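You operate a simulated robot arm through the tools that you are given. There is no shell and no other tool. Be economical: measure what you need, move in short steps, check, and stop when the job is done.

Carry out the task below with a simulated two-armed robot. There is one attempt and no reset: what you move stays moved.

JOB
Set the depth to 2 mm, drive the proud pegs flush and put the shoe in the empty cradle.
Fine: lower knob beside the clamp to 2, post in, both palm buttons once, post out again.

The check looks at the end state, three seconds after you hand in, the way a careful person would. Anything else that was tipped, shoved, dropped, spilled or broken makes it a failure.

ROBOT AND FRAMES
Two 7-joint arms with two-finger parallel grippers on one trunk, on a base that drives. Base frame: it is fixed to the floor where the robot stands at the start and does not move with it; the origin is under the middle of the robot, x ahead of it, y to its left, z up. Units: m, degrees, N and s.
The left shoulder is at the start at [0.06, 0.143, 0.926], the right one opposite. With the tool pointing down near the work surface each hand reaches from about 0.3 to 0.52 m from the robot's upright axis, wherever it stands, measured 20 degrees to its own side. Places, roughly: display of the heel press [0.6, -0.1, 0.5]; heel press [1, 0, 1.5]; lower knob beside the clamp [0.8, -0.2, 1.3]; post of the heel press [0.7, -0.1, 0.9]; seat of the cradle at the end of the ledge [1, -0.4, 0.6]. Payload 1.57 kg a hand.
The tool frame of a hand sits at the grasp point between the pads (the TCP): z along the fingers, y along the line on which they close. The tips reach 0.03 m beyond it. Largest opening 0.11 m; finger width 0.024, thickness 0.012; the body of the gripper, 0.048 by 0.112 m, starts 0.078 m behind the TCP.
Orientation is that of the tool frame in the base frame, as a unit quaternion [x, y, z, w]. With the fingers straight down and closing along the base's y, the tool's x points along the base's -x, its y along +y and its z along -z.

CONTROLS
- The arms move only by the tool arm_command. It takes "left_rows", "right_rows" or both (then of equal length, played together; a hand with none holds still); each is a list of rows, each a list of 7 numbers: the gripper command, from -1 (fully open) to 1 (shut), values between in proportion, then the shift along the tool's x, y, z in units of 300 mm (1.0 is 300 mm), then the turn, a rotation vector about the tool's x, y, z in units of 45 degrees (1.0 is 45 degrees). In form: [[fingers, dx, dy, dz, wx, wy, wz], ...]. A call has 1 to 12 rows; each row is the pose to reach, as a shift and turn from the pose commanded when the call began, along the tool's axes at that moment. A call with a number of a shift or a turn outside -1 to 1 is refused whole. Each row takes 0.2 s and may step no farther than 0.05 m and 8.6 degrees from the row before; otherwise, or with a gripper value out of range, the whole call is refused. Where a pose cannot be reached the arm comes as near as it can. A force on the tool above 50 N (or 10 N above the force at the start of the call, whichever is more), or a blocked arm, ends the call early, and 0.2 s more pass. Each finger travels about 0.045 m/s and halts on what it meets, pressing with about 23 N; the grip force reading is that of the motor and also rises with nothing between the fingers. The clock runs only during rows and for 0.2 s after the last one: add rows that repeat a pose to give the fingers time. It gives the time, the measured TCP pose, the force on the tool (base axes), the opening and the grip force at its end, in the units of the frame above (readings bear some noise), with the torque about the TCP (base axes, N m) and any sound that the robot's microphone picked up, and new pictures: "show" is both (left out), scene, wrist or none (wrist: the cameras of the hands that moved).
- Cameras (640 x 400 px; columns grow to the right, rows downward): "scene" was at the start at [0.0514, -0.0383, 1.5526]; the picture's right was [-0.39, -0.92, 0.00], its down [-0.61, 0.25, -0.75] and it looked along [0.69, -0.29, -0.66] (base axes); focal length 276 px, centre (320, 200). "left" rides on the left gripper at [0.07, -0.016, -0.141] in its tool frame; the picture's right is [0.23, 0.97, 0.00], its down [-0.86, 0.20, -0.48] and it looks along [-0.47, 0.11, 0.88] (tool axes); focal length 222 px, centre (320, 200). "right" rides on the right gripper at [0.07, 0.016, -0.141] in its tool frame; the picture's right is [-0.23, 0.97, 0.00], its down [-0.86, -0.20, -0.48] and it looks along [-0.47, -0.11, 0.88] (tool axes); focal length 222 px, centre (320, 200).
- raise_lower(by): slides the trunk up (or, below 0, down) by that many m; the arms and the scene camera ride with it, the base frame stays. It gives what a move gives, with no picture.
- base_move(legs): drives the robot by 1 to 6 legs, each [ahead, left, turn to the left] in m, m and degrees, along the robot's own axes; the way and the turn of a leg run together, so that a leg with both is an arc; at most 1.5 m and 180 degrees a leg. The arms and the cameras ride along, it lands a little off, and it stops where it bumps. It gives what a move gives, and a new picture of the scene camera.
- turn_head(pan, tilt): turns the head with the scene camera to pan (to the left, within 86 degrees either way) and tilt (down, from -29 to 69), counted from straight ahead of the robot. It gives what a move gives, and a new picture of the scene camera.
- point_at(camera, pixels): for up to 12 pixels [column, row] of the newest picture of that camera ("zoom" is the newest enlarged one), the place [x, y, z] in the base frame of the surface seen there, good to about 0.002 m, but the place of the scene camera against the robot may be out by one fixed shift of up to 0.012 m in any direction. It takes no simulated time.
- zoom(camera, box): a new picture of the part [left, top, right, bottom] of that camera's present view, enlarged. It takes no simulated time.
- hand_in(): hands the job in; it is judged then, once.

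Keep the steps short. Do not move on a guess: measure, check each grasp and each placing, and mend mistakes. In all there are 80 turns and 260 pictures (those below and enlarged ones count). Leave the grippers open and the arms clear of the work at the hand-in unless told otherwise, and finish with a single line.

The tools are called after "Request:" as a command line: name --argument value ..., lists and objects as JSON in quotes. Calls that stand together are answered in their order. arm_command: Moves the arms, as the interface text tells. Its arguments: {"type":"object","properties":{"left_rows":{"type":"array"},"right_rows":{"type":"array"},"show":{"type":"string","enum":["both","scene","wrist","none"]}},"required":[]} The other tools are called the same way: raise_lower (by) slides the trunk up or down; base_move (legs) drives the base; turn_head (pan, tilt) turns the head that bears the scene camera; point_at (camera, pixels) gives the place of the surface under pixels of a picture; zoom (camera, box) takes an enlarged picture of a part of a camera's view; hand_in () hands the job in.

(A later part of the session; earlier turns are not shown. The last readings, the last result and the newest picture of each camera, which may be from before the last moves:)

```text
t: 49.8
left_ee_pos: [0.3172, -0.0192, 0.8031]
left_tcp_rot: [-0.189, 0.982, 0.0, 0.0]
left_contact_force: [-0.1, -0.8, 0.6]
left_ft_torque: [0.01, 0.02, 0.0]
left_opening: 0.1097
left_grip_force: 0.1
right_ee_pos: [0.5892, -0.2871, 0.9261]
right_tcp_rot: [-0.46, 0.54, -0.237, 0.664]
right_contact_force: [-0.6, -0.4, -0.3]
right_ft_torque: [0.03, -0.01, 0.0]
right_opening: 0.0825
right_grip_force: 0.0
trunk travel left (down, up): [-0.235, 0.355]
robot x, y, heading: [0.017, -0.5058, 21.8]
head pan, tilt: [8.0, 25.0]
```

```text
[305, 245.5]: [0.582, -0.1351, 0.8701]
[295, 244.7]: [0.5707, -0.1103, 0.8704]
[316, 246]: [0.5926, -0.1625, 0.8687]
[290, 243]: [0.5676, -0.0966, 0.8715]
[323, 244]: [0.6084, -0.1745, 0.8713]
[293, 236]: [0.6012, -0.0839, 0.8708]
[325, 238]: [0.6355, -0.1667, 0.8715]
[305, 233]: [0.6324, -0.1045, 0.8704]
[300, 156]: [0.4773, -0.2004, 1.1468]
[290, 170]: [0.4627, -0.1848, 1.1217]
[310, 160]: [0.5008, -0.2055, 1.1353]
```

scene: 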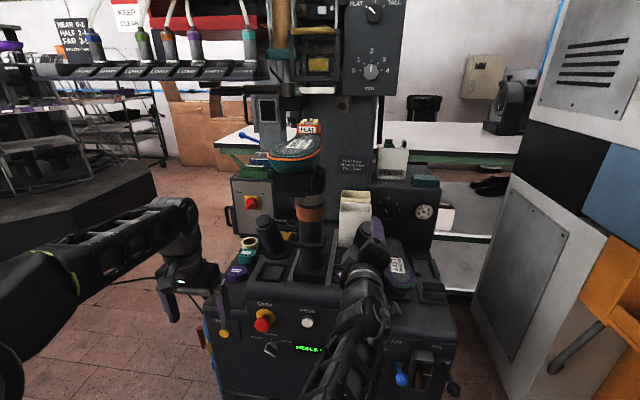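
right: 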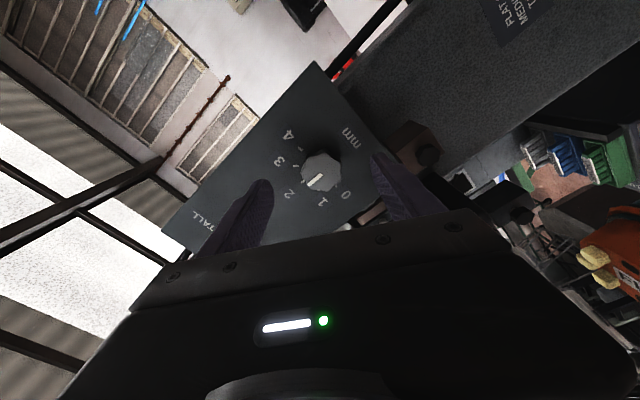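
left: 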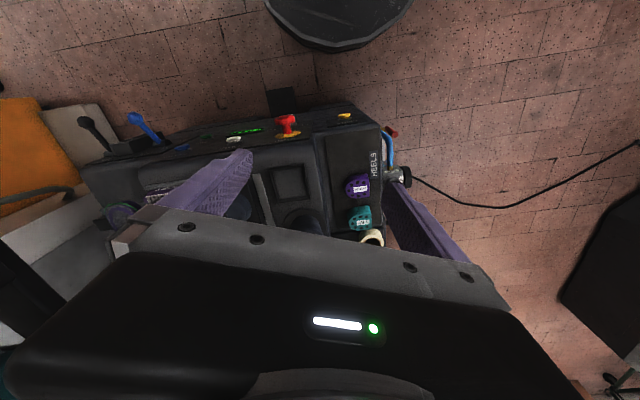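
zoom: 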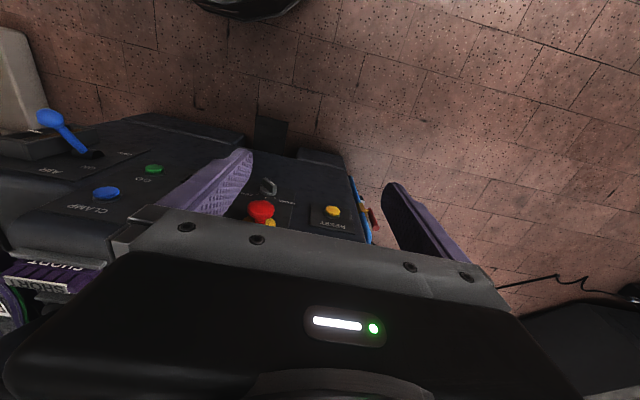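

Handle bar is at u≈0.49, v≈−0.341, z≈0.87 (machine axes). Strafe the base left 0.14 m so the robot is centred on the post, then roll the hand so it closes vertically.

Request:
base_move --legs '[[-0.05, 0.14, 0]]'

Request:
arm_command --right_rows '[[-0.6, 0.02, 0.03, 0, 0, 0, -0.13], [-0.6, 0.04, 0.06, 0, 0, 0, -0.27], [-0.6, 0.06, 0.09, 0, 0, 0, -0.4], [-0.6, 0.08, 0.12, 0, 0, 0, -0.54], [-0.6, 0.09, 0.16, 0, 0, 0, -0.667], [-0.6, 0.09, 0.16, 0, 0, 0, -0.667]]' --show "both"

Request:
zoom --camera "scene" --box '[250, 140, 410, 300]'

```text
t: 51.1
left_ee_pos: [0.2174, 0.0935, 0.8029]
left_tcp_rot: [-0.19, 0.982, 0.001, -0.001]
left_contact_force: [-0.7, 0.6, 0.5]
left_ft_torque: [0.0, 0.0, -0.01]
left_opening: 0.1101
left_grip_force: 0.0
right_ee_pos: [0.4892, -0.1732, 0.9271]
right_tcp_rot: [-0.462, 0.538, -0.235, 0.664]
right_contact_force: [0.6, 0.3, -0.6]
right_ft_torque: [-0.01, -0.03, 0.07]
right_opening: 0.0823
right_grip_force: 0.0
trunk travel left (down, up): [-0.235, 0.355]
robot x, y, heading: [-0.0856, -0.3892, 22.0]
head pan, tilt: [8.0, 25.0]
```

scene: 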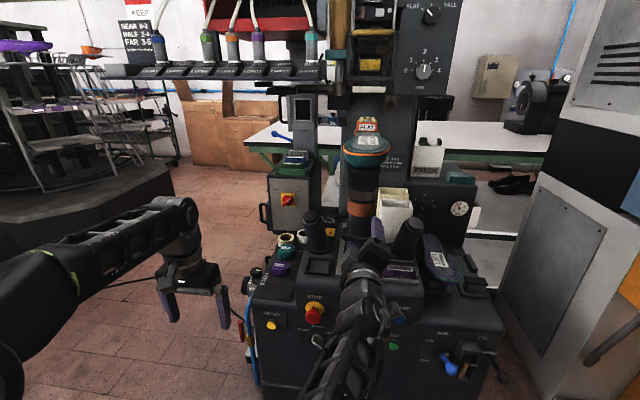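

```text
t: 52.5
left_ee_pos: [0.2176, 0.0947, 0.8033]
left_tcp_rot: [-0.19, 0.982, 0.0, 0.002]
left_contact_force: [0.0, 0.5, 0.4]
left_ft_torque: [-0.01, -0.03, 0.01]
left_opening: 0.1099
left_grip_force: 0.1
right_ee_pos: [0.4898, -0.1745, 0.8721]
right_tcp_rot: [0.586, -0.4, 0.4, -0.58]
right_contact_force: [0.0, -0.8, -0.5]
right_ft_torque: [0.0, -0.03, 0.0]
right_opening: 0.0883
right_grip_force: 0.1
trunk travel left (down, up): [-0.235, 0.355]
robot x, y, heading: [-0.0858, -0.3883, 22.1]
head pan, tilt: [8.0, 25.0]
```

scene: 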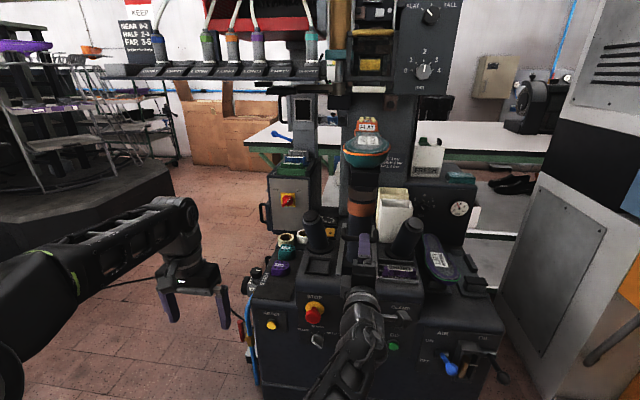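
right: 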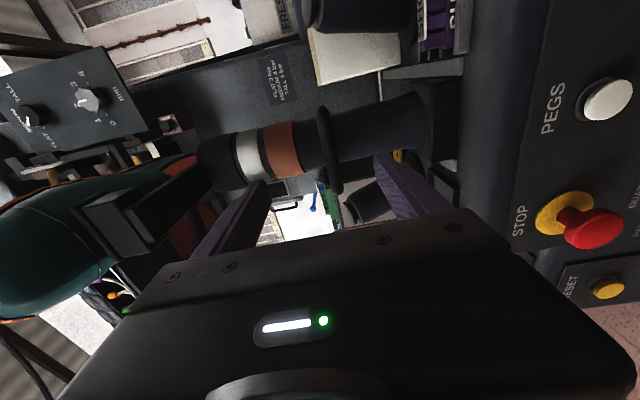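

```text
2.50 times, centred on (330, 220) of scene
```

zoom: 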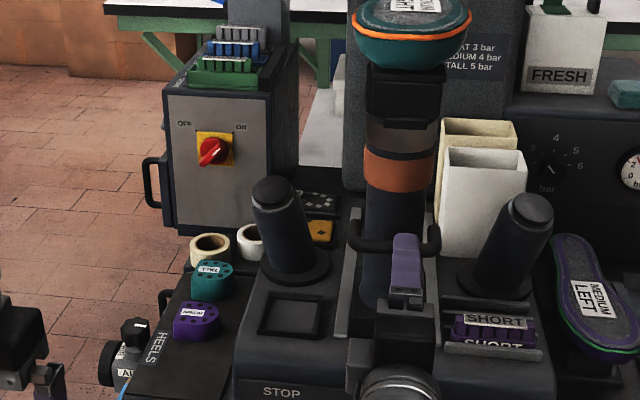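

The handle shows between the fingers at (328,150) in the wrist view. Measure it there.

Request:
point_at --camera "right" --pixels '[[323, 120], [328, 150], [335, 180], [322, 145], [333, 150]]'

```text
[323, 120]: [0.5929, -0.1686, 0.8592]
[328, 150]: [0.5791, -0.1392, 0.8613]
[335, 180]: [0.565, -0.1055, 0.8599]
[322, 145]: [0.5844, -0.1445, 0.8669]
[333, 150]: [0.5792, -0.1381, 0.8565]
```

Bar centre z=0.861. Lower 11 mm, advance 0.10 m, and close on the bar.

Request:
arm_command --right_rows '[[-0.6, 0, 0.037, 0.08, 0, 0, 0], [-0.6, 0, 0.037, 0.16, 0, 0, 0], [-0.6, 0, 0.037, 0.25, 0, 0, 0], [-0.6, 0, 0.037, 0.33, 0, 0, 0], [0.3, 0, 0.037, 0.33, 0, 0, 0], [0.3, 0, 0.037, 0.33, 0, 0, 0], [0.7, 0, 0.037, 0.33, 0, 0, 0], [1, 0, 0.037, 0.33, 0, 0, 0], [1, 0, 0.037, 0.33, 0, 0, 0], [1, 0, 0.037, 0.33, 0, 0, 0]]' --show "both"

```text
t: 54.8
left_ee_pos: [0.2168, 0.0945, 0.8028]
left_tcp_rot: [-0.191, 0.982, 0.0, 0.0]
left_contact_force: [0.3, 0.1, -0.7]
left_ft_torque: [0.01, -0.04, -0.04]
left_opening: 0.11
left_grip_force: 0.0
right_ee_pos: [0.581, -0.1375, 0.8603]
right_tcp_rot: [0.585, -0.401, 0.399, -0.581]
right_contact_force: [1.5, -0.4, 2.0]
right_ft_torque: [0.21, 0.09, -0.04]
right_opening: 0.0158
right_grip_force: 28.2
trunk travel left (down, up): [-0.235, 0.355]
robot x, y, heading: [-0.0872, -0.3898, 21.9]
head pan, tilt: [8.0, 25.0]
```

scene: 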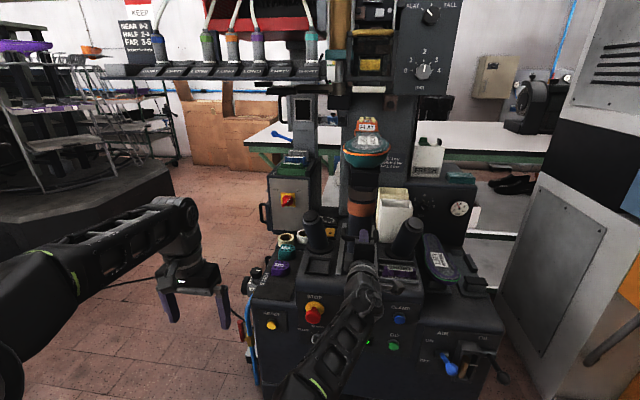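
right: 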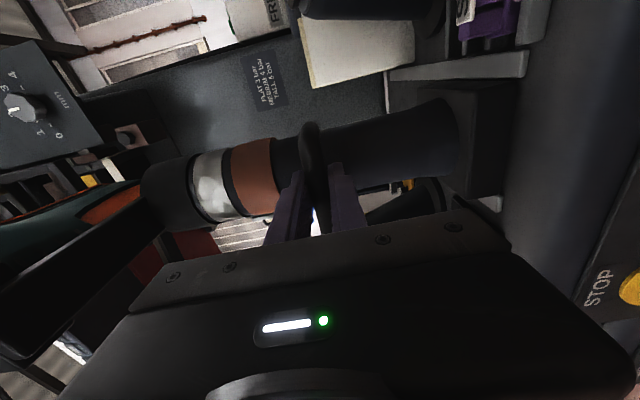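

Firm grip on the bar. Push the post in by driving the base in small steps, watching the force; first 0.04 m.

Request:
base_move --legs '[[0.04, 0, 0]]'

```text
t: 55.6
left_ee_pos: [0.2538, 0.1097, 0.8027]
left_tcp_rot: [-0.191, 0.982, 0.0, 0.0]
left_contact_force: [0.2, -0.3, 0.5]
left_ft_torque: [0.02, 0.01, -0.02]
left_opening: 0.1097
left_grip_force: 0.1
right_ee_pos: [0.6204, -0.1226, 0.8595]
right_tcp_rot: [0.585, -0.401, 0.4, -0.581]
right_contact_force: [2.7, -1.0, 3.1]
right_ft_torque: [0.26, 0.04, 0.04]
right_opening: 0.016
right_grip_force: 31.5
trunk travel left (down, up): [-0.235, 0.355]
robot x, y, heading: [-0.0461, -0.374, 22.1]
head pan, tilt: [8.0, 25.0]
```

scene: 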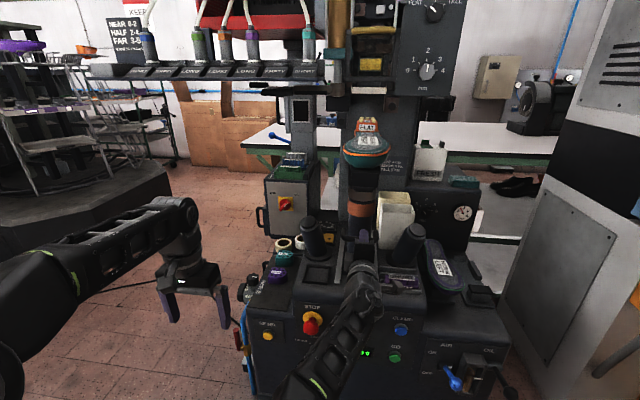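

The post slides with little force. Raise the left hand 0.1 m for clearance, and continue 0.05 m.

Request:
arm_command --left_rows '[[-1, 0, 0, -0.11, 0, 0, 0], [-1, 0, 0, -0.22, 0, 0, 0], [-1, 0, 0, -0.33, 0, 0, 0], [-1, 0, 0, -0.33, 0, 0, 0]]' --show "none"

Request:
base_move --legs '[[0.05, 0, 0]]'

```text
t: 56.6
left_ee_pos: [0.2564, 0.1099, 0.8082]
left_tcp_rot: [-0.19, 0.982, 0.004, 0.004]
left_contact_force: [-0.8, 1.3, 0.7]
left_ft_torque: [0.0, -0.02, 0.01]
left_opening: 0.1102
left_grip_force: 0.1
left hand out of reach, approached as far as the arm can: row 1, 2, 3, 4
right_ee_pos: [0.6198, -0.1236, 0.8603]
right_tcp_rot: [0.585, -0.401, 0.4, -0.581]
right_contact_force: [0.8, 0.0, 0.2]
right_ft_torque: [0.22, 0.06, 0.2]
right_opening: 0.016
right_grip_force: 31.1
trunk travel left (down, up): [-0.235, 0.355]
robot x, y, heading: [-0.0434, -0.3723, 22.1]
head pan, tilt: [8.0, 25.0]
```

```text
t: 57.5
left_ee_pos: [0.3028, 0.1289, 0.8091]
left_tcp_rot: [-0.191, 0.982, 0.004, 0.003]
left_contact_force: [-0.6, -0.5, 0.1]
left_ft_torque: [-0.03, -0.01, -0.01]
left_opening: 0.1101
left_grip_force: 0.1
right_ee_pos: [0.6658, -0.1038, 0.8608]
right_tcp_rot: [0.585, -0.4, 0.401, -0.581]
right_contact_force: [1.0, -0.3, 1.0]
right_ft_torque: [0.27, 0.09, 0.03]
right_opening: 0.0159
right_grip_force: 31.6
trunk travel left (down, up): [-0.235, 0.355]
robot x, y, heading: [0.0017, -0.3546, 21.9]
head pan, tilt: [8.0, 25.0]
```

scene: 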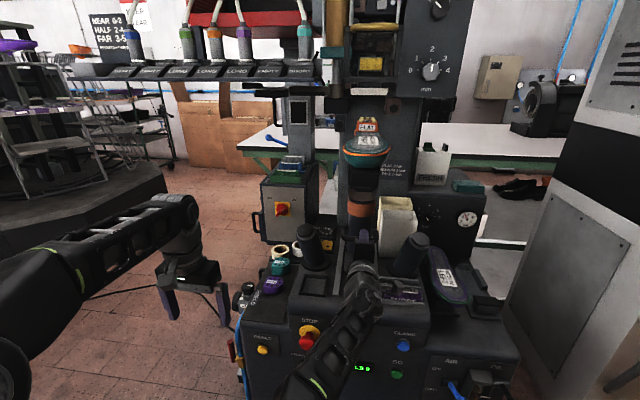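

Continue another 0.05 m.

Request:
base_move --legs '[[0.05, 0, 0]]'

```text
t: 58.5
left_ee_pos: [0.3505, 0.1481, 0.8085]
left_tcp_rot: [-0.191, 0.982, 0.004, 0.002]
left_contact_force: [-0.5, 0.1, 0.6]
left_ft_torque: [0.01, -0.01, -0.02]
left_opening: 0.11
left_grip_force: 0.1
right_ee_pos: [0.713, -0.0864, 0.8603]
right_tcp_rot: [0.584, -0.401, 0.399, -0.582]
right_contact_force: [1.8, -0.9, -0.2]
right_ft_torque: [0.22, 0.09, -0.02]
right_opening: 0.0158
right_grip_force: 30.9
trunk travel left (down, up): [-0.235, 0.355]
robot x, y, heading: [0.0486, -0.3356, 22.2]
head pan, tilt: [8.0, 25.0]
```

scene: 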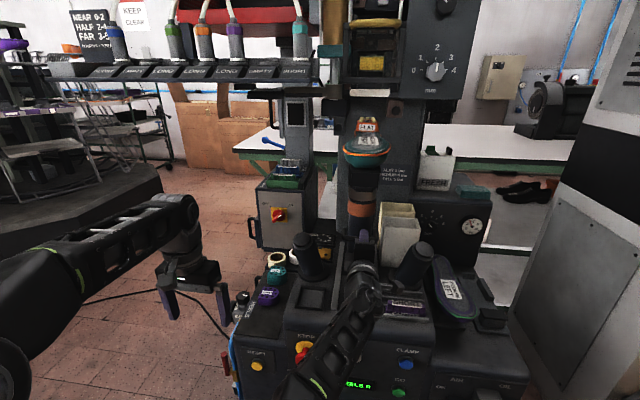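

Another 0.04 m.

Request:
base_move --legs '[[0.04, 0, 0]]'

Request:
zoom --camera "scene" --box '[290, 20, 450, 180]'

```text
t: 59.4
left_ee_pos: [0.3875, 0.1637, 0.8094]
left_tcp_rot: [-0.191, 0.982, 0.004, 0.003]
left_contact_force: [0.2, 0.4, -0.1]
left_ft_torque: [0.01, 0.02, 0.0]
left_opening: 0.1099
left_grip_force: 0.0
right_ee_pos: [0.7502, -0.0708, 0.8602]
right_tcp_rot: [0.585, -0.401, 0.4, -0.58]
right_contact_force: [-6.0, -3.0, -4.0]
right_ft_torque: [0.29, 0.08, -0.16]
right_opening: 0.0157
right_grip_force: 31.0
trunk travel left (down, up): [-0.235, 0.355]
robot x, y, heading: [0.085, -0.3189, 22.3]
head pan, tilt: [8.0, 25.0]
```

scene: 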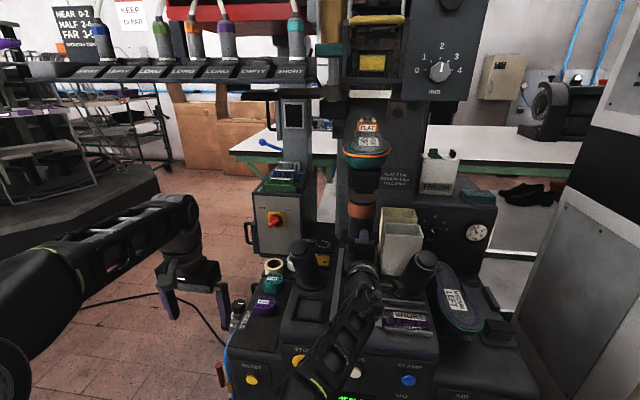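

```text
2.50 times, centred on (370, 100) of scene
```

zoom: 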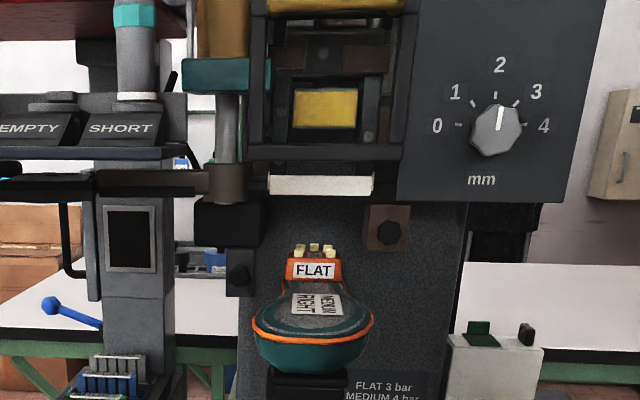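

Force changed to −6 N: possibly the end stop. Push gently with the arm 15 mm to verify.

Request:
arm_command --right_rows '[[1, 0, 0, 0.017, 0, 0, 0], [1, 0, 0, 0.034, 0, 0, 0], [1, 0, 0, 0.05, 0, 0, 0], [1, 0, 0, 0.05, 0, 0, 0]]' --show "none"

```text
t: 60.4
left_ee_pos: [0.3851, 0.1637, 0.8095]
left_tcp_rot: [-0.192, 0.981, 0.005, 0.003]
left_contact_force: [-0.8, -0.2, -0.1]
left_ft_torque: [-0.01, -0.04, 0.0]
left_opening: 0.1098
left_grip_force: 0.0
right_ee_pos: [0.7624, -0.0644, 0.8604]
right_tcp_rot: [0.585, -0.401, 0.4, -0.58]
right_contact_force: [-22.8, -9.9, -11.8]
right_ft_torque: [0.6, -0.35, 0.01]
right_opening: 0.016
right_grip_force: 31.1
trunk travel left (down, up): [-0.235, 0.355]
robot x, y, heading: [0.0831, -0.3203, 21.9]
head pan, tilt: [8.0, 25.0]
```

It moved 13 mm more against 25 N. Push further to see whether it's a firm stop.

Request:
arm_command --right_rows '[[1, 0, 0, 0.017, 0, 0, 0], [1, 0, 0, 0.034, 0, 0, 0], [1, 0, 0, 0.05, 0, 0, 0], [1, 0, 0, 0.067, 0, 0, 0], [1, 0, 0, 0.067, 0, 0, 0]]' --show "both"

Request:
zoom --camera "scene" --box '[290, 20, 450, 180]'

```text
t: 60.7
left_ee_pos: [0.3846, 0.1621, 0.8106]
left_tcp_rot: [-0.19, 0.982, 0.004, 0.004]
left_contact_force: [-0.5, 0.6, 0.0]
left_ft_torque: [0.03, -0.03, 0.01]
left_opening: 0.1099
left_grip_force: 0.0
right_ee_pos: [0.7637, -0.0654, 0.8605]
right_tcp_rot: [0.586, -0.401, 0.4, -0.58]
right_contact_force: [-20.5, -10.1, 0.3]
right_ft_torque: [0.43, -0.56, 0.45]
right_opening: 0.0158
right_grip_force: 31.8
trunk travel left (down, up): [-0.235, 0.355]
robot x, y, heading: [0.0846, -0.3193, 22.1]
head pan, tilt: [8.0, 25.0]
stopped in row 1 (right hand): the force on the tool passed its limit at 59 N (the readings are from after the stop); the commanded pose is now the measured one
```

scene: 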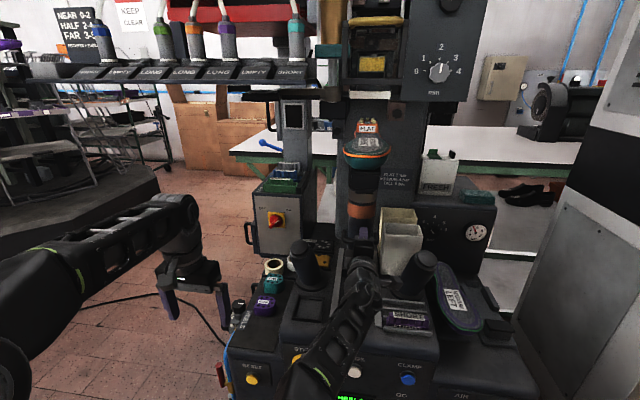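
right: 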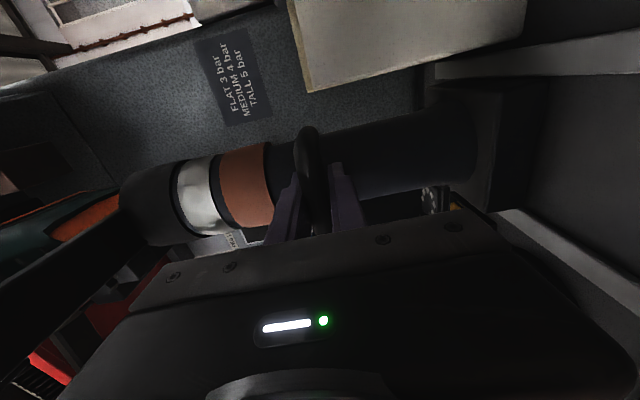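

```text
2.50 times, centred on (370, 100) of scene
```

zoom: 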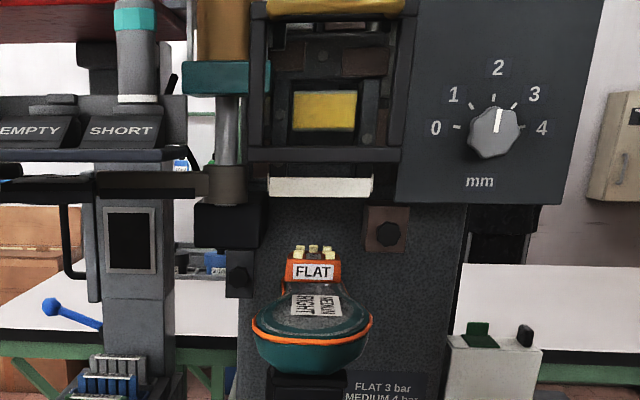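

Firm stop: post fully in (about 0.196 m travel). Open the right hand and back the base off 0.22 m, then raise the trunk.

Request:
arm_command --right_rows '[[-0.5, 0, 0, 0, 0, 0, 0], [-0.5, 0, 0, 0, 0, 0, 0], [-0.5, 0, 0, 0, 0, 0, 0], [-0.5, 0, 0, 0, 0, 0, 0]]' --show "none"

Request:
base_move --legs '[[-0.22, 0, 0]]'

Request:
raise_lower --by 0.25

```text
t: 61.3
left_ee_pos: [0.3843, 0.1628, 0.809]
left_tcp_rot: [-0.191, 0.982, 0.004, 0.003]
left_contact_force: [-0.3, -0.1, -0.5]
left_ft_torque: [0.01, 0.01, 0.01]
left_opening: 0.1102
left_grip_force: 0.0
right_ee_pos: [0.7624, -0.0652, 0.8448]
right_tcp_rot: [0.593, -0.405, 0.399, -0.57]
right_contact_force: [-32.9, -11.8, -26.1]
right_ft_torque: [-0.09, -0.38, 0.38]
right_opening: 0.0454
right_grip_force: 0.1
trunk travel left (down, up): [-0.235, 0.355]
robot x, y, heading: [0.0841, -0.3181, 22.3]
head pan, tilt: [8.0, 25.0]
stopped in row 2 (right hand): the force on the tool passed its limit at 53 N (the readings are from after the stop); the commanded pose is now the measured one
```

```text
t: 63.0
left_ee_pos: [0.1834, 0.0812, 0.8088]
left_tcp_rot: [-0.19, 0.982, 0.004, 0.003]
left_contact_force: [-0.3, -0.2, 0.3]
left_ft_torque: [-0.01, 0.01, -0.01]
left_opening: 0.1098
left_grip_force: 0.1
right_ee_pos: [0.5603, -0.1471, 0.8518]
right_tcp_rot: [0.589, -0.404, 0.4, -0.574]
right_contact_force: [0.4, -0.2, -0.3]
right_ft_torque: [-0.02, 0.02, -0.01]
right_opening: 0.0824
right_grip_force: 0.0
trunk travel left (down, up): [-0.235, 0.355]
robot x, y, heading: [-0.1202, -0.405, 21.6]
head pan, tilt: [8.0, 25.0]
```

scene: 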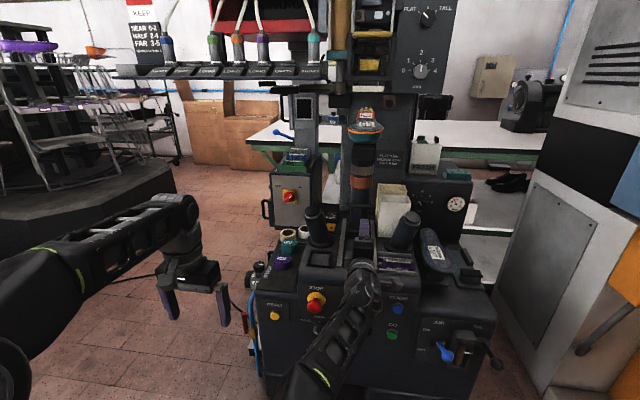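

```text
t: 65.6
left_ee_pos: [0.1824, 0.0809, 1.0583]
left_tcp_rot: [-0.191, 0.982, 0.005, 0.003]
left_contact_force: [0.1, -0.1, -0.2]
left_ft_torque: [-0.01, -0.01, 0.01]
left_opening: 0.1101
left_grip_force: 0.0
right_ee_pos: [0.5602, -0.1473, 1.102]
right_tcp_rot: [0.59, -0.403, 0.4, -0.575]
right_contact_force: [-0.5, -0.4, -0.6]
right_ft_torque: [0.02, 0.03, -0.02]
right_opening: 0.0826
right_grip_force: 0.1
trunk travel left (down, up): [-0.485, 0.105]
robot x, y, heading: [-0.1212, -0.4036, 21.9]
head pan, tilt: [8.0, 25.0]
```

Post remains in. Now turn the right hand back to pointing down while moving it back and right: first 60° of a 120° turn.

Request:
arm_command --right_rows '[[-1, 0.07, 0, -0.05, -0.096, 0.096, 0.096], [-1, 0.14, 0, -0.1, -0.193, 0.193, 0.193], [-1, 0.21, 0, -0.15, -0.289, 0.289, 0.289], [-1, 0.28, 0, -0.2, -0.385, 0.385, 0.385], [-1, 0.35, 0, -0.25, -0.48, 0.48, 0.48], [-1, 0.42, 0, -0.3, -0.577, 0.577, 0.577], [-1, 0.49, 0, -0.35, -0.674, 0.674, 0.674], [-1, 0.56, 0, -0.4, -0.77, 0.77, 0.77], [-1, 0.56, 0, -0.4, -0.77, 0.77, 0.77]]' --show "scene"

Request:
zoom --camera "scene" --box '[250, 160, 410, 300]'

```text
t: 67.6
left_ee_pos: [0.1833, 0.0812, 1.0581]
left_tcp_rot: [-0.19, 0.982, 0.003, 0.002]
left_contact_force: [0.1, -0.1, -0.1]
left_ft_torque: [0.04, 0.02, 0.02]
left_opening: 0.1099
left_grip_force: 0.1
right_ee_pos: [0.5103, -0.3453, 1.1054]
right_tcp_rot: [-0.445, 0.801, -0.233, 0.326]
right_contact_force: [1.0, -0.4, 0.3]
right_ft_torque: [0.04, 0.01, -0.04]
right_opening: 0.1099
right_grip_force: 0.1
trunk travel left (down, up): [-0.485, 0.105]
robot x, y, heading: [-0.1194, -0.4062, 21.8]
head pan, tilt: [8.0, 25.0]
```

scene: 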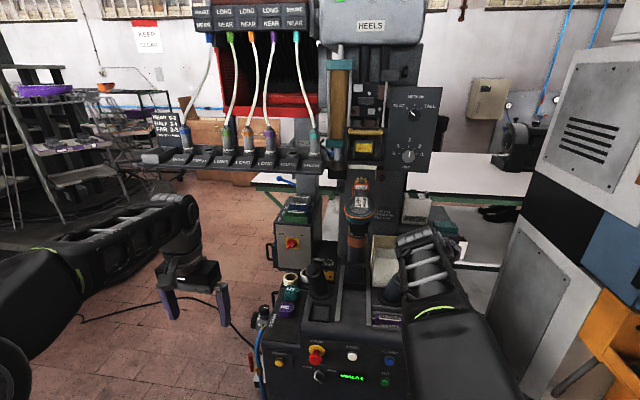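

```text
2.86 times, centred on (330, 230) of scene
```

zoom: 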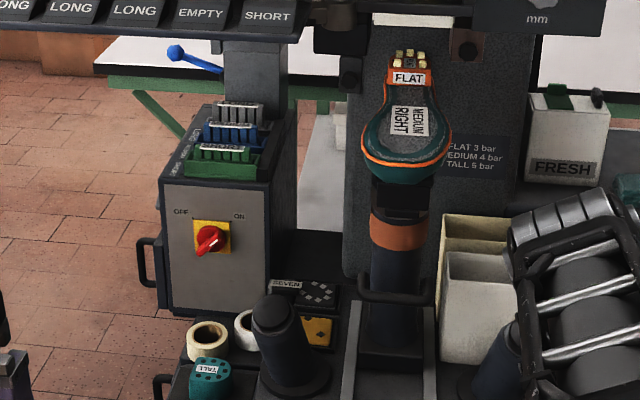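

Post stands fully in, undamaged. Second half of the right hand's turn.

Request:
arm_command --right_rows '[[-1, 0.045, 0.039, -0.01, -0.096, 0.096, 0.096], [-1, 0.09, 0.078, -0.02, -0.193, 0.193, 0.193], [-1, 0.135, 0.117, -0.03, -0.289, 0.289, 0.289], [-1, 0.18, 0.156, -0.04, -0.385, 0.385, 0.385], [-1, 0.225, 0.195, -0.05, -0.48, 0.48, 0.48], [-1, 0.27, 0.234, -0.06, -0.577, 0.577, 0.577], [-1, 0.315, 0.273, -0.07, -0.674, 0.674, 0.674], [-1, 0.358, 0.312, -0.078, -0.77, 0.77, 0.77], [-1, 0.358, 0.312, -0.078, -0.77, 0.77, 0.77]]' --show "none"

```text
t: 69.6
left_ee_pos: [0.1826, 0.0805, 1.0587]
left_tcp_rot: [-0.19, 0.982, 0.005, 0.003]
left_contact_force: [-0.2, 0.6, -0.3]
left_ft_torque: [0.0, 0.04, 0.02]
left_opening: 0.1101
left_grip_force: 0.1
right_ee_pos: [0.3949, -0.391, 1.0253]
right_tcp_rot: [-0.179, 0.984, -0.005, -0.01]
right_contact_force: [-0.3, 0.6, -0.1]
right_ft_torque: [-0.01, 0.02, 0.01]
right_opening: 0.1099
right_grip_force: 0.1
trunk travel left (down, up): [-0.485, 0.105]
robot x, y, heading: [-0.1212, -0.405, 21.9]
head pan, tilt: [8.0, 25.0]
```

Right hand points down at v≈−0.51, matching the right palm button. Bring left hand to v≈−0.18, close both grippers, then drive ahead.

Request:
arm_command --left_rows '[[0, 0, -0.1, 0.03, 0, 0, 0], [1, 0, -0.21, 0.06, 0, 0, 0], [1, 0, -0.32, 0.1, 0, 0, 0], [1, 0, -0.43, 0.13, 0, 0, 0], [1, 0, -0.53, 0.16, 0, 0, 0], [1, 0, -0.63, 0.2, 0, 0, 0], [1, 0, -0.63, 0.2, 0, 0, 0], [1, 0, -0.63, 0.2, 0, 0, 0]]' --right_rows '[[0, 0, 0, 0, 0, 0, 0], [1, 0, 0, 0, 0, 0, 0], [1, 0, 0, 0, 0, 0, 0], [1, 0, 0, 0, 0, 0, 0], [1, 0, 0, 0, 0, 0, 0], [1, 0, 0, 0, 0, 0, 0], [1, 0, 0, 0, 0, 0, 0], [1, 0, 0, 0, 0, 0, 0]]' --show "none"

Request:
base_move --legs '[[0.28, 0, 0]]'

Request:
turn_head --pan 0 --tilt 45

```text
t: 71.4
left_ee_pos: [0.255, -0.0959, 0.9958]
left_tcp_rot: [-0.19, 0.982, 0.004, 0.002]
left_contact_force: [0.4, -0.6, 0.1]
left_ft_torque: [0.03, -0.03, 0.0]
left_opening: 0.0
left_grip_force: 20.9
right_ee_pos: [0.3954, -0.3908, 1.0253]
right_tcp_rot: [-0.181, 0.983, -0.006, -0.01]
right_contact_force: [0.1, -0.6, 0.3]
right_ft_torque: [0.01, 0.02, -0.01]
right_opening: 0.0
right_grip_force: 21.7
trunk travel left (down, up): [-0.485, 0.105]
robot x, y, heading: [-0.1215, -0.4053, 22.1]
head pan, tilt: [8.0, 25.0]
```

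```text
t: 73.3
left_ee_pos: [0.5138, 0.0093, 0.9958]
left_tcp_rot: [-0.189, 0.982, 0.003, 0.001]
left_contact_force: [0.3, 0.3, 0.0]
left_ft_torque: [-0.04, 0.03, 0.03]
left_opening: 0.0
left_grip_force: 21.2
right_ee_pos: [0.6549, -0.287, 1.0247]
right_tcp_rot: [-0.181, 0.983, -0.005, -0.01]
right_contact_force: [0.6, 0.9, 0.3]
right_ft_torque: [-0.01, 0.04, 0.01]
right_opening: 0.0
right_grip_force: 21.6
trunk travel left (down, up): [-0.485, 0.105]
robot x, y, heading: [0.138, -0.2998, 22.1]
head pan, tilt: [8.0, 25.0]
```

scene: 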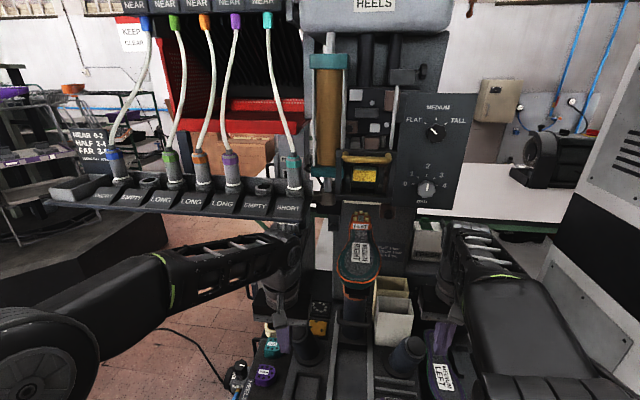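

```text
t: 74.2
left_ee_pos: [0.5139, 0.0084, 0.9963]
left_tcp_rot: [-0.19, 0.982, 0.005, 0.002]
left_contact_force: [0.7, 0.2, 0.0]
left_ft_torque: [-0.01, -0.02, 0.0]
left_opening: 0.0003
left_grip_force: 21.0
right_ee_pos: [0.6539, -0.2866, 1.0245]
right_tcp_rot: [-0.181, 0.983, -0.005, -0.01]
right_contact_force: [0.5, 0.8, -0.3]
right_ft_torque: [0.04, 0.03, 0.02]
right_opening: 0.0
right_grip_force: 21.7
trunk travel left (down, up): [-0.485, 0.105]
robot x, y, heading: [0.1387, -0.3018, 22.3]
head pan, tilt: [0.0, 45.0]
```

scene: 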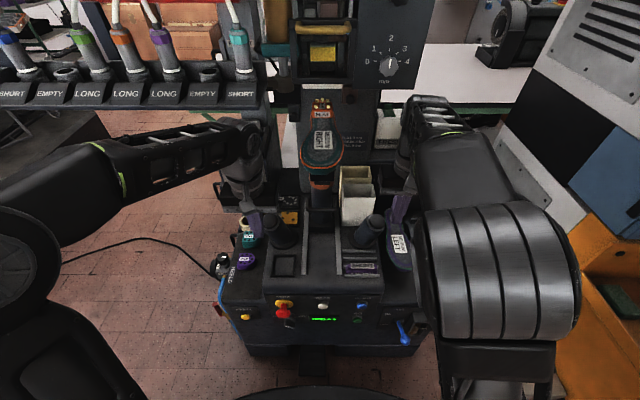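

Check where the rack end and the caps are relative to the left arm before going on.

Request:
point_at --camera "scene" --pixels '[[262, 85], [255, 108], [243, 60], [275, 180], [240, 135], [245, 150], [275, 222], [371, 221], [252, 130], [270, 100], [340, 155], [302, 155]]'

Request:
zoom --camera "scene" --box '[210, 60, 450, 270]'

```text
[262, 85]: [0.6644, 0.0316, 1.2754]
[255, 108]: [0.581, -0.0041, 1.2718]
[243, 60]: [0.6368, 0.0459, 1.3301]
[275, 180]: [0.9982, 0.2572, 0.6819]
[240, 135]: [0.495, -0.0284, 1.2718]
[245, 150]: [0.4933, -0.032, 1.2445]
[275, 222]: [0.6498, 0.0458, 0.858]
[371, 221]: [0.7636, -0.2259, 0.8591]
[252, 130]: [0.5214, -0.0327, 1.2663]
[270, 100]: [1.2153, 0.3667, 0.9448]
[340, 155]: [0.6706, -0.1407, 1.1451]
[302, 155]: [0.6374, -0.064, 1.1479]
```

```text
1.90 times, centred on (330, 165) of scene
```

zoom: 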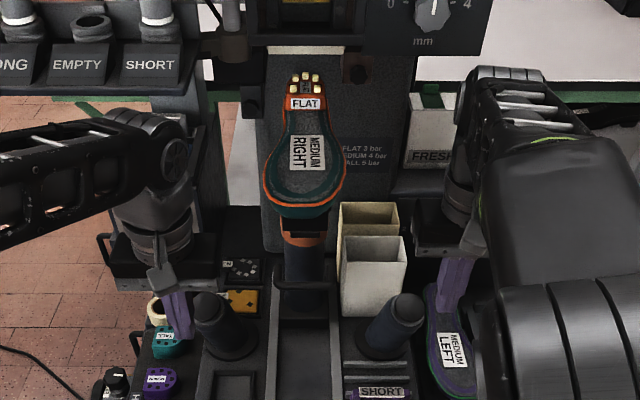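

The rack's underside (z≈1.27) is over the left button, so lower both hands first (tips just above cap height 0.86) and look with the wrist cameras.

Request:
arm_command --left_rows '[[1, 0, 0, 0.07, 0, 0, 0], [1, 0, 0, 0.14, 0, 0, 0], [1, 0, 0, 0.2, 0, 0, 0], [1, 0, 0, 0.26, 0, 0, 0], [1, 0, 0, 0.26, 0, 0, 0]]' --right_rows '[[1, 0, 0, 0.09, 0, 0, 0], [1, 0, 0, 0.18, 0, 0, 0], [1, 0, 0, 0.27, 0, 0, 0], [1, 0, 0, 0.35, 0, 0, 0], [1, 0, 0, 0.35, 0, 0, 0]]' --show "wrist"

Request:
zoom --camera "scene" --box '[250, 190, 410, 290]'

Request:
point_at --camera "zoom" --pixels '[[115, 115], [85, 120], [145, 120], [115, 135], [490, 115], [465, 120], [515, 120], [490, 135], [110, 95], [495, 98]]'

```text
t: 75.4
left_ee_pos: [0.5143, 0.0097, 0.9166]
left_tcp_rot: [-0.19, 0.982, 0.004, 0.002]
left_contact_force: [0.5, -0.2, -0.9]
left_ft_torque: [0.01, 0.0, 0.04]
left_opening: 0.0
left_grip_force: 21.3
right_ee_pos: [0.6535, -0.2904, 0.9206]
right_tcp_rot: [-0.18, 0.984, -0.005, -0.01]
right_contact_force: [0.0, 0.1, -0.4]
right_ft_torque: [0.04, 0.0, -0.04]
right_opening: 0.0
right_grip_force: 21.4
trunk travel left (down, up): [-0.485, 0.105]
robot x, y, heading: [0.1371, -0.2981, 22.1]
head pan, tilt: [0.0, 45.0]
```

right: 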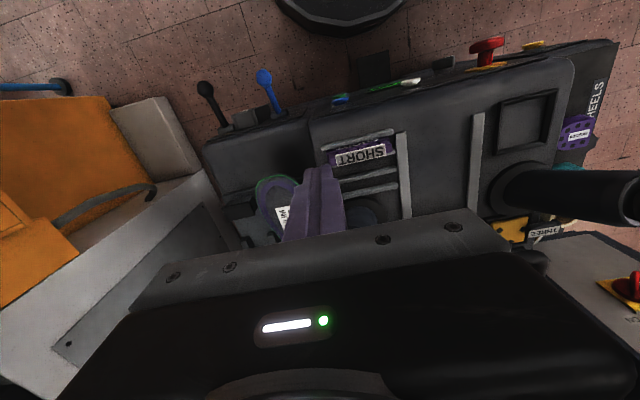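
left: 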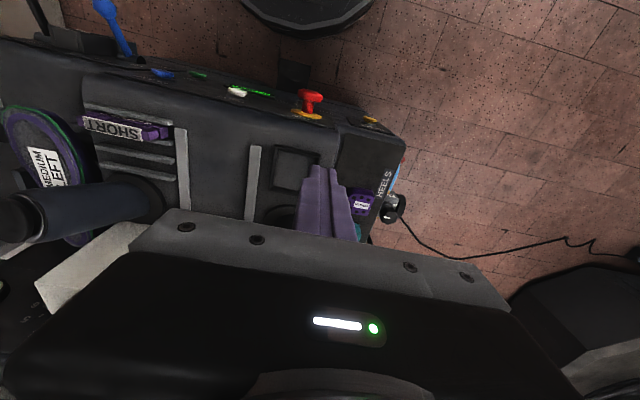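

```text
4.00 times, centred on (330, 240) of scene
```

zoom: 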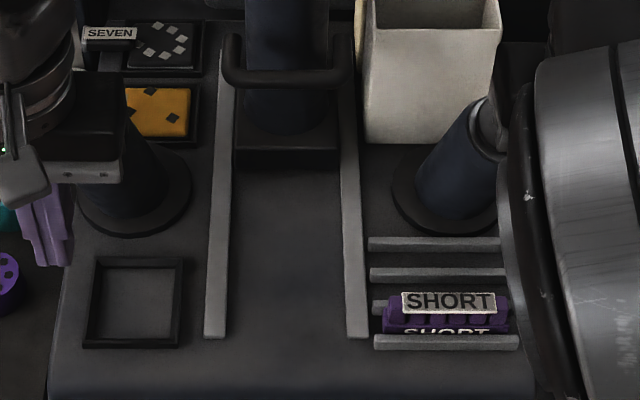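

```text
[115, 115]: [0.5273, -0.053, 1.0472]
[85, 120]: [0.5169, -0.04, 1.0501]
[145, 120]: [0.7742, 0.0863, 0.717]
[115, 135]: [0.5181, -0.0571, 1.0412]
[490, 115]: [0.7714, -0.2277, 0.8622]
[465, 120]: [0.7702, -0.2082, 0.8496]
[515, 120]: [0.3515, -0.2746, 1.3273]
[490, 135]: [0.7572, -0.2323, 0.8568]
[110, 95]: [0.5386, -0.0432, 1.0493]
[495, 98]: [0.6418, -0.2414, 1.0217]
```

Caps lie at about u=0.625, v=−0.183 and −0.508; hands are 0.14/0.125 m short of them. Drive ahead 0.11 m with tips ~2 cm above cap height.

Request:
base_move --legs '[[0.11, 0, 0]]'

Request:
arm_command --left_rows '[[1, 0, 0, 0, 0, 0, 0]]' --right_rows '[[1, 0, 0, 0, 0, 0, 0]]' --show "wrist"

```text
t: 76.5
left_ee_pos: [0.5773, 0.0334, 0.9191]
left_tcp_rot: [-0.191, 0.982, 0.004, 0.004]
left_contact_force: [-0.8, 0.5, -0.7]
left_ft_torque: [0.03, -0.04, 0.0]
left_opening: 0.0
left_grip_force: 21.2
right_ee_pos: [0.7163, -0.2652, 0.9205]
right_tcp_rot: [-0.18, 0.984, -0.005, -0.007]
right_contact_force: [-0.7, 0.7, 0.3]
right_ft_torque: [0.01, -0.05, 0.0]
right_opening: 0.0
right_grip_force: 21.5
trunk travel left (down, up): [-0.485, 0.105]
robot x, y, heading: [0.2043, -0.2756, 21.9]
head pan, tilt: [0.0, 45.0]
stopped in leg 1: the robot was blocked; the commanded pose is now the measured one
```

scene: 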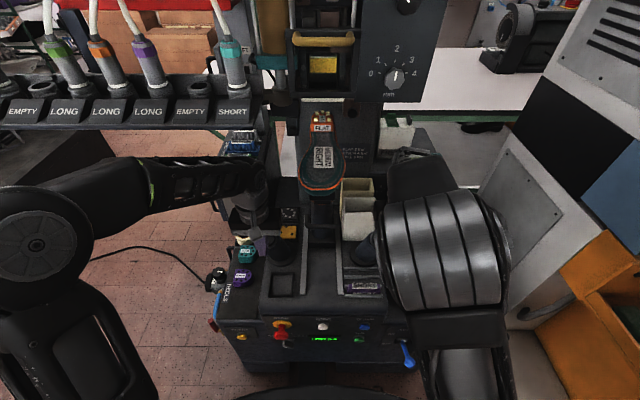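

```text
t: 76.9
left_ee_pos: [0.5781, 0.0348, 0.9169]
left_tcp_rot: [-0.19, 0.982, 0.004, 0.003]
left_contact_force: [-0.2, 0.0, 0.0]
left_ft_torque: [0.0, -0.02, 0.01]
left_opening: 0.0002
left_grip_force: 21.2
right_ee_pos: [0.7186, -0.2641, 0.9213]
right_tcp_rot: [-0.18, 0.984, -0.005, -0.008]
right_contact_force: [0.1, 0.1, 0.1]
right_ft_torque: [-0.01, 0.0, -0.02]
right_opening: 0.0
right_grip_force: 21.1
trunk travel left (down, up): [-0.485, 0.105]
robot x, y, heading: [0.2029, -0.2737, 21.8]
head pan, tilt: [0.0, 45.0]
```

right: 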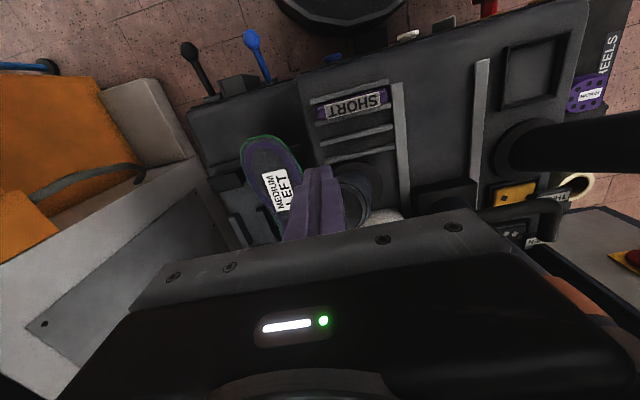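
left: 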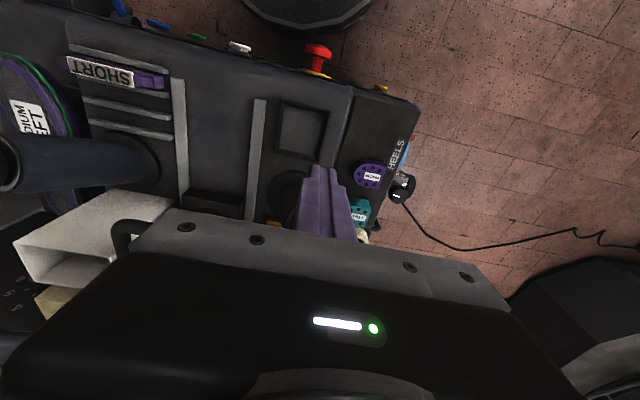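

The base met something (pedal) — back off 1 cm and check the display and lamps.

Request:
base_move --legs '[[-0.012, 0, 0]]'

Request:
zoom --camera "scene" --box '[260, 310, 420, 400]'

Request:
zoom --camera "scene" --box '[210, 80, 400, 300]'

```text
t: 77.6
left_ee_pos: [0.5682, 0.0315, 0.9178]
left_tcp_rot: [-0.191, 0.982, 0.004, 0.003]
left_contact_force: [0.2, 0.0, 0.7]
left_ft_torque: [0.01, -0.03, 0.04]
left_opening: 0.0001
left_grip_force: 21.1
right_ee_pos: [0.7064, -0.2682, 0.9203]
right_tcp_rot: [-0.18, 0.984, -0.006, -0.008]
right_contact_force: [-0.2, 0.0, -1.2]
right_ft_torque: [0.02, -0.03, 0.02]
right_opening: 0.0002
right_grip_force: 21.6
trunk travel left (down, up): [-0.485, 0.105]
robot x, y, heading: [0.1927, -0.2804, 21.6]
head pan, tilt: [0.0, 45.0]
```

scene: 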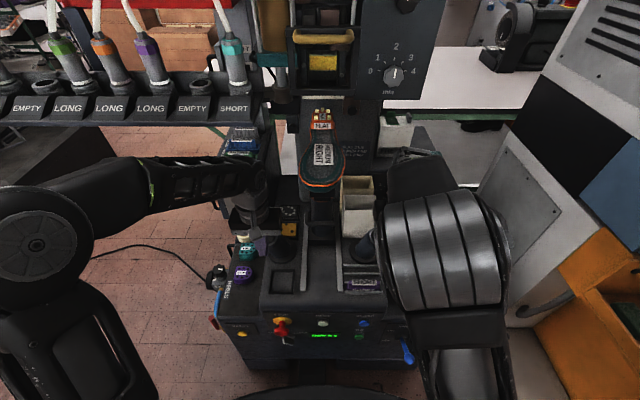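

```text
4.00 times, centred on (340, 355) of scene
```

zoom: 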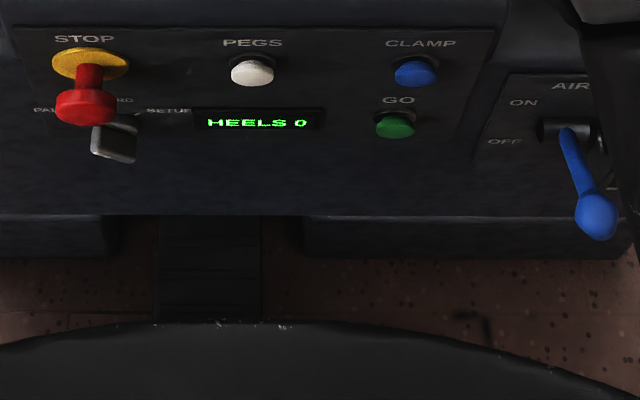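

```text
1.82 times, centred on (305, 190) of scene
```

zoom: 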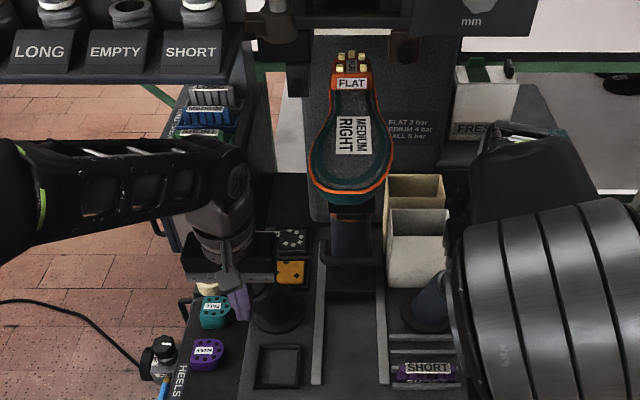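

Machine state unchanged (HEELS 0). Base limit here is u≈0.08, so reach the caps by tilting both hands 20° forward and extending.

Request:
arm_command --left_rows '[[1, -0.05, 0, 0, 0, -0.09, 0], [1, -0.1, 0, 0, 0, -0.18, 0], [1, -0.15, 0, 0, 0, -0.27, 0], [1, -0.2, 0, 0, 0, -0.36, 0], [1, -0.252, 0, 0, 0, -0.45, 0], [1, -0.252, 0, 0, 0, -0.45, 0]]' --right_rows '[[1, -0.04, 0, 0, 0, -0.09, 0], [1, -0.08, 0, 0, 0, -0.18, 0], [1, -0.12, 0, 0, 0, -0.27, 0], [1, -0.16, 0, 0, 0, -0.36, 0], [1, -0.195, 0, 0, 0, -0.45, 0], [1, -0.195, 0, 0, 0, -0.45, 0]]' --show "both"

```text
t: 79.0
left_ee_pos: [0.6376, 0.0586, 0.9171]
left_tcp_rot: [-0.187, 0.966, 0.037, 0.176]
left_contact_force: [0.5, 0.2, 0.1]
left_ft_torque: [-0.02, 0.0, 0.02]
left_opening: 0.0
left_grip_force: 21.2
right_ee_pos: [0.7629, -0.2473, 0.9194]
right_tcp_rot: [-0.179, 0.97, 0.026, 0.163]
right_contact_force: [0.3, 0.7, 0.6]
right_ft_torque: [0.02, 0.02, 0.01]
right_opening: 0.0
right_grip_force: 21.2
trunk travel left (down, up): [-0.485, 0.105]
robot x, y, heading: [0.1908, -0.2781, 21.7]
head pan, tilt: [0.0, 45.0]
```

scene: 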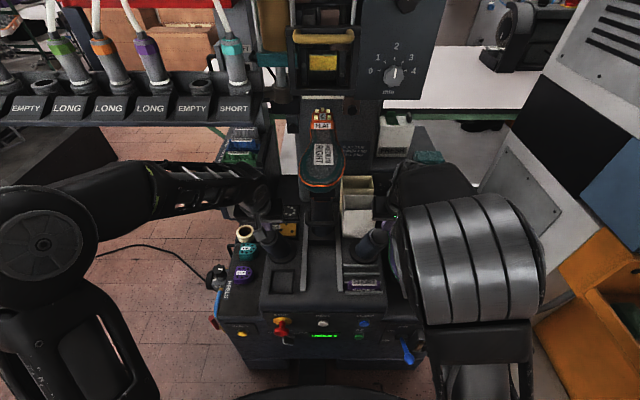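
right: 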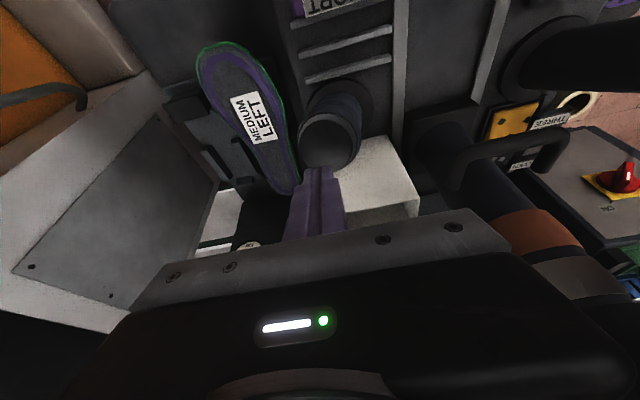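
left: 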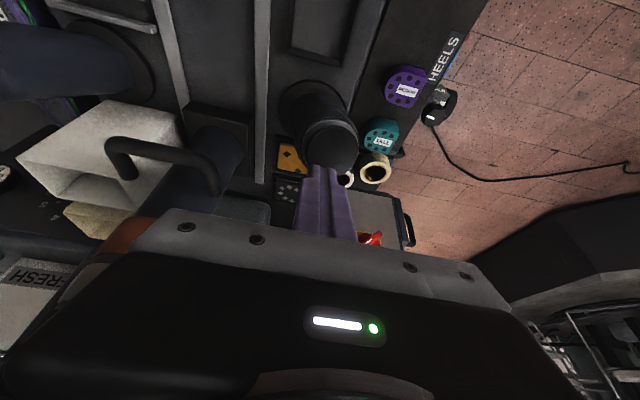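

Both caps visible: right view (328,140), left view (332,148). Measure their rims.

Request:
point_at --camera "right" --pixels '[[328, 140], [328, 118], [303, 140], [354, 140], [328, 160]]'

Request:
point_at --camera "left" --pixels '[[332, 148], [332, 126], [308, 148], [355, 148], [320, 160]]'

Request:
zoom --camera "right" --box '[270, 80, 390, 180]'

Request:
zoom --camera "left" --box '[270, 80, 390, 180]'

```text
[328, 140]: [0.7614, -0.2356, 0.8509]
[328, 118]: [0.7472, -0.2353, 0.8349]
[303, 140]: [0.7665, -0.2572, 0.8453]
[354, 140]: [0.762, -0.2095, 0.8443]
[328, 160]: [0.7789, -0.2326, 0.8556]
```

```text
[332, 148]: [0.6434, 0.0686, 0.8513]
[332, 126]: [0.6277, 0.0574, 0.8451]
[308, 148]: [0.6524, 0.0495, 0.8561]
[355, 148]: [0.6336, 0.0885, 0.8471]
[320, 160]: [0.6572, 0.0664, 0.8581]
```

```text
4.00 times, centred on (330, 130) of right
```

zoom: 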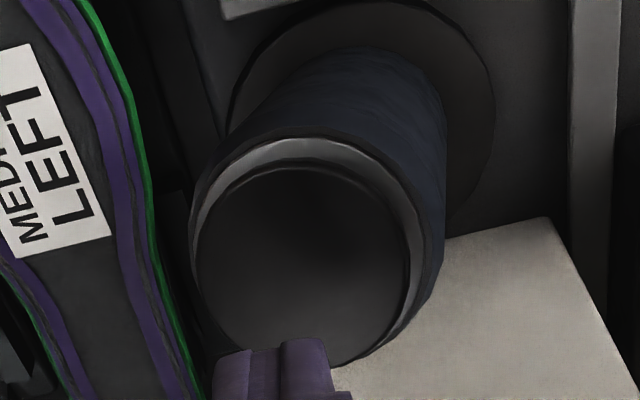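

```text
4.00 times, centred on (330, 130) of left
```

zoom: 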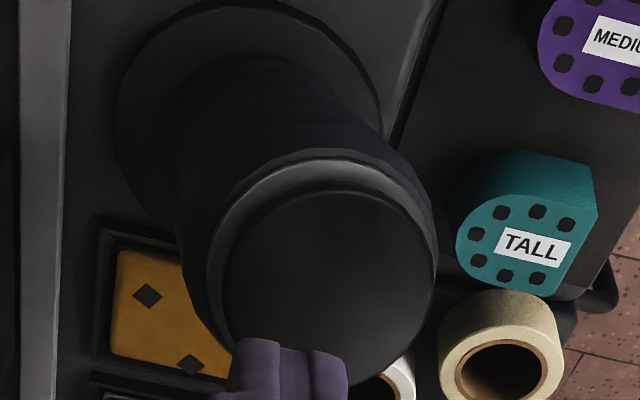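

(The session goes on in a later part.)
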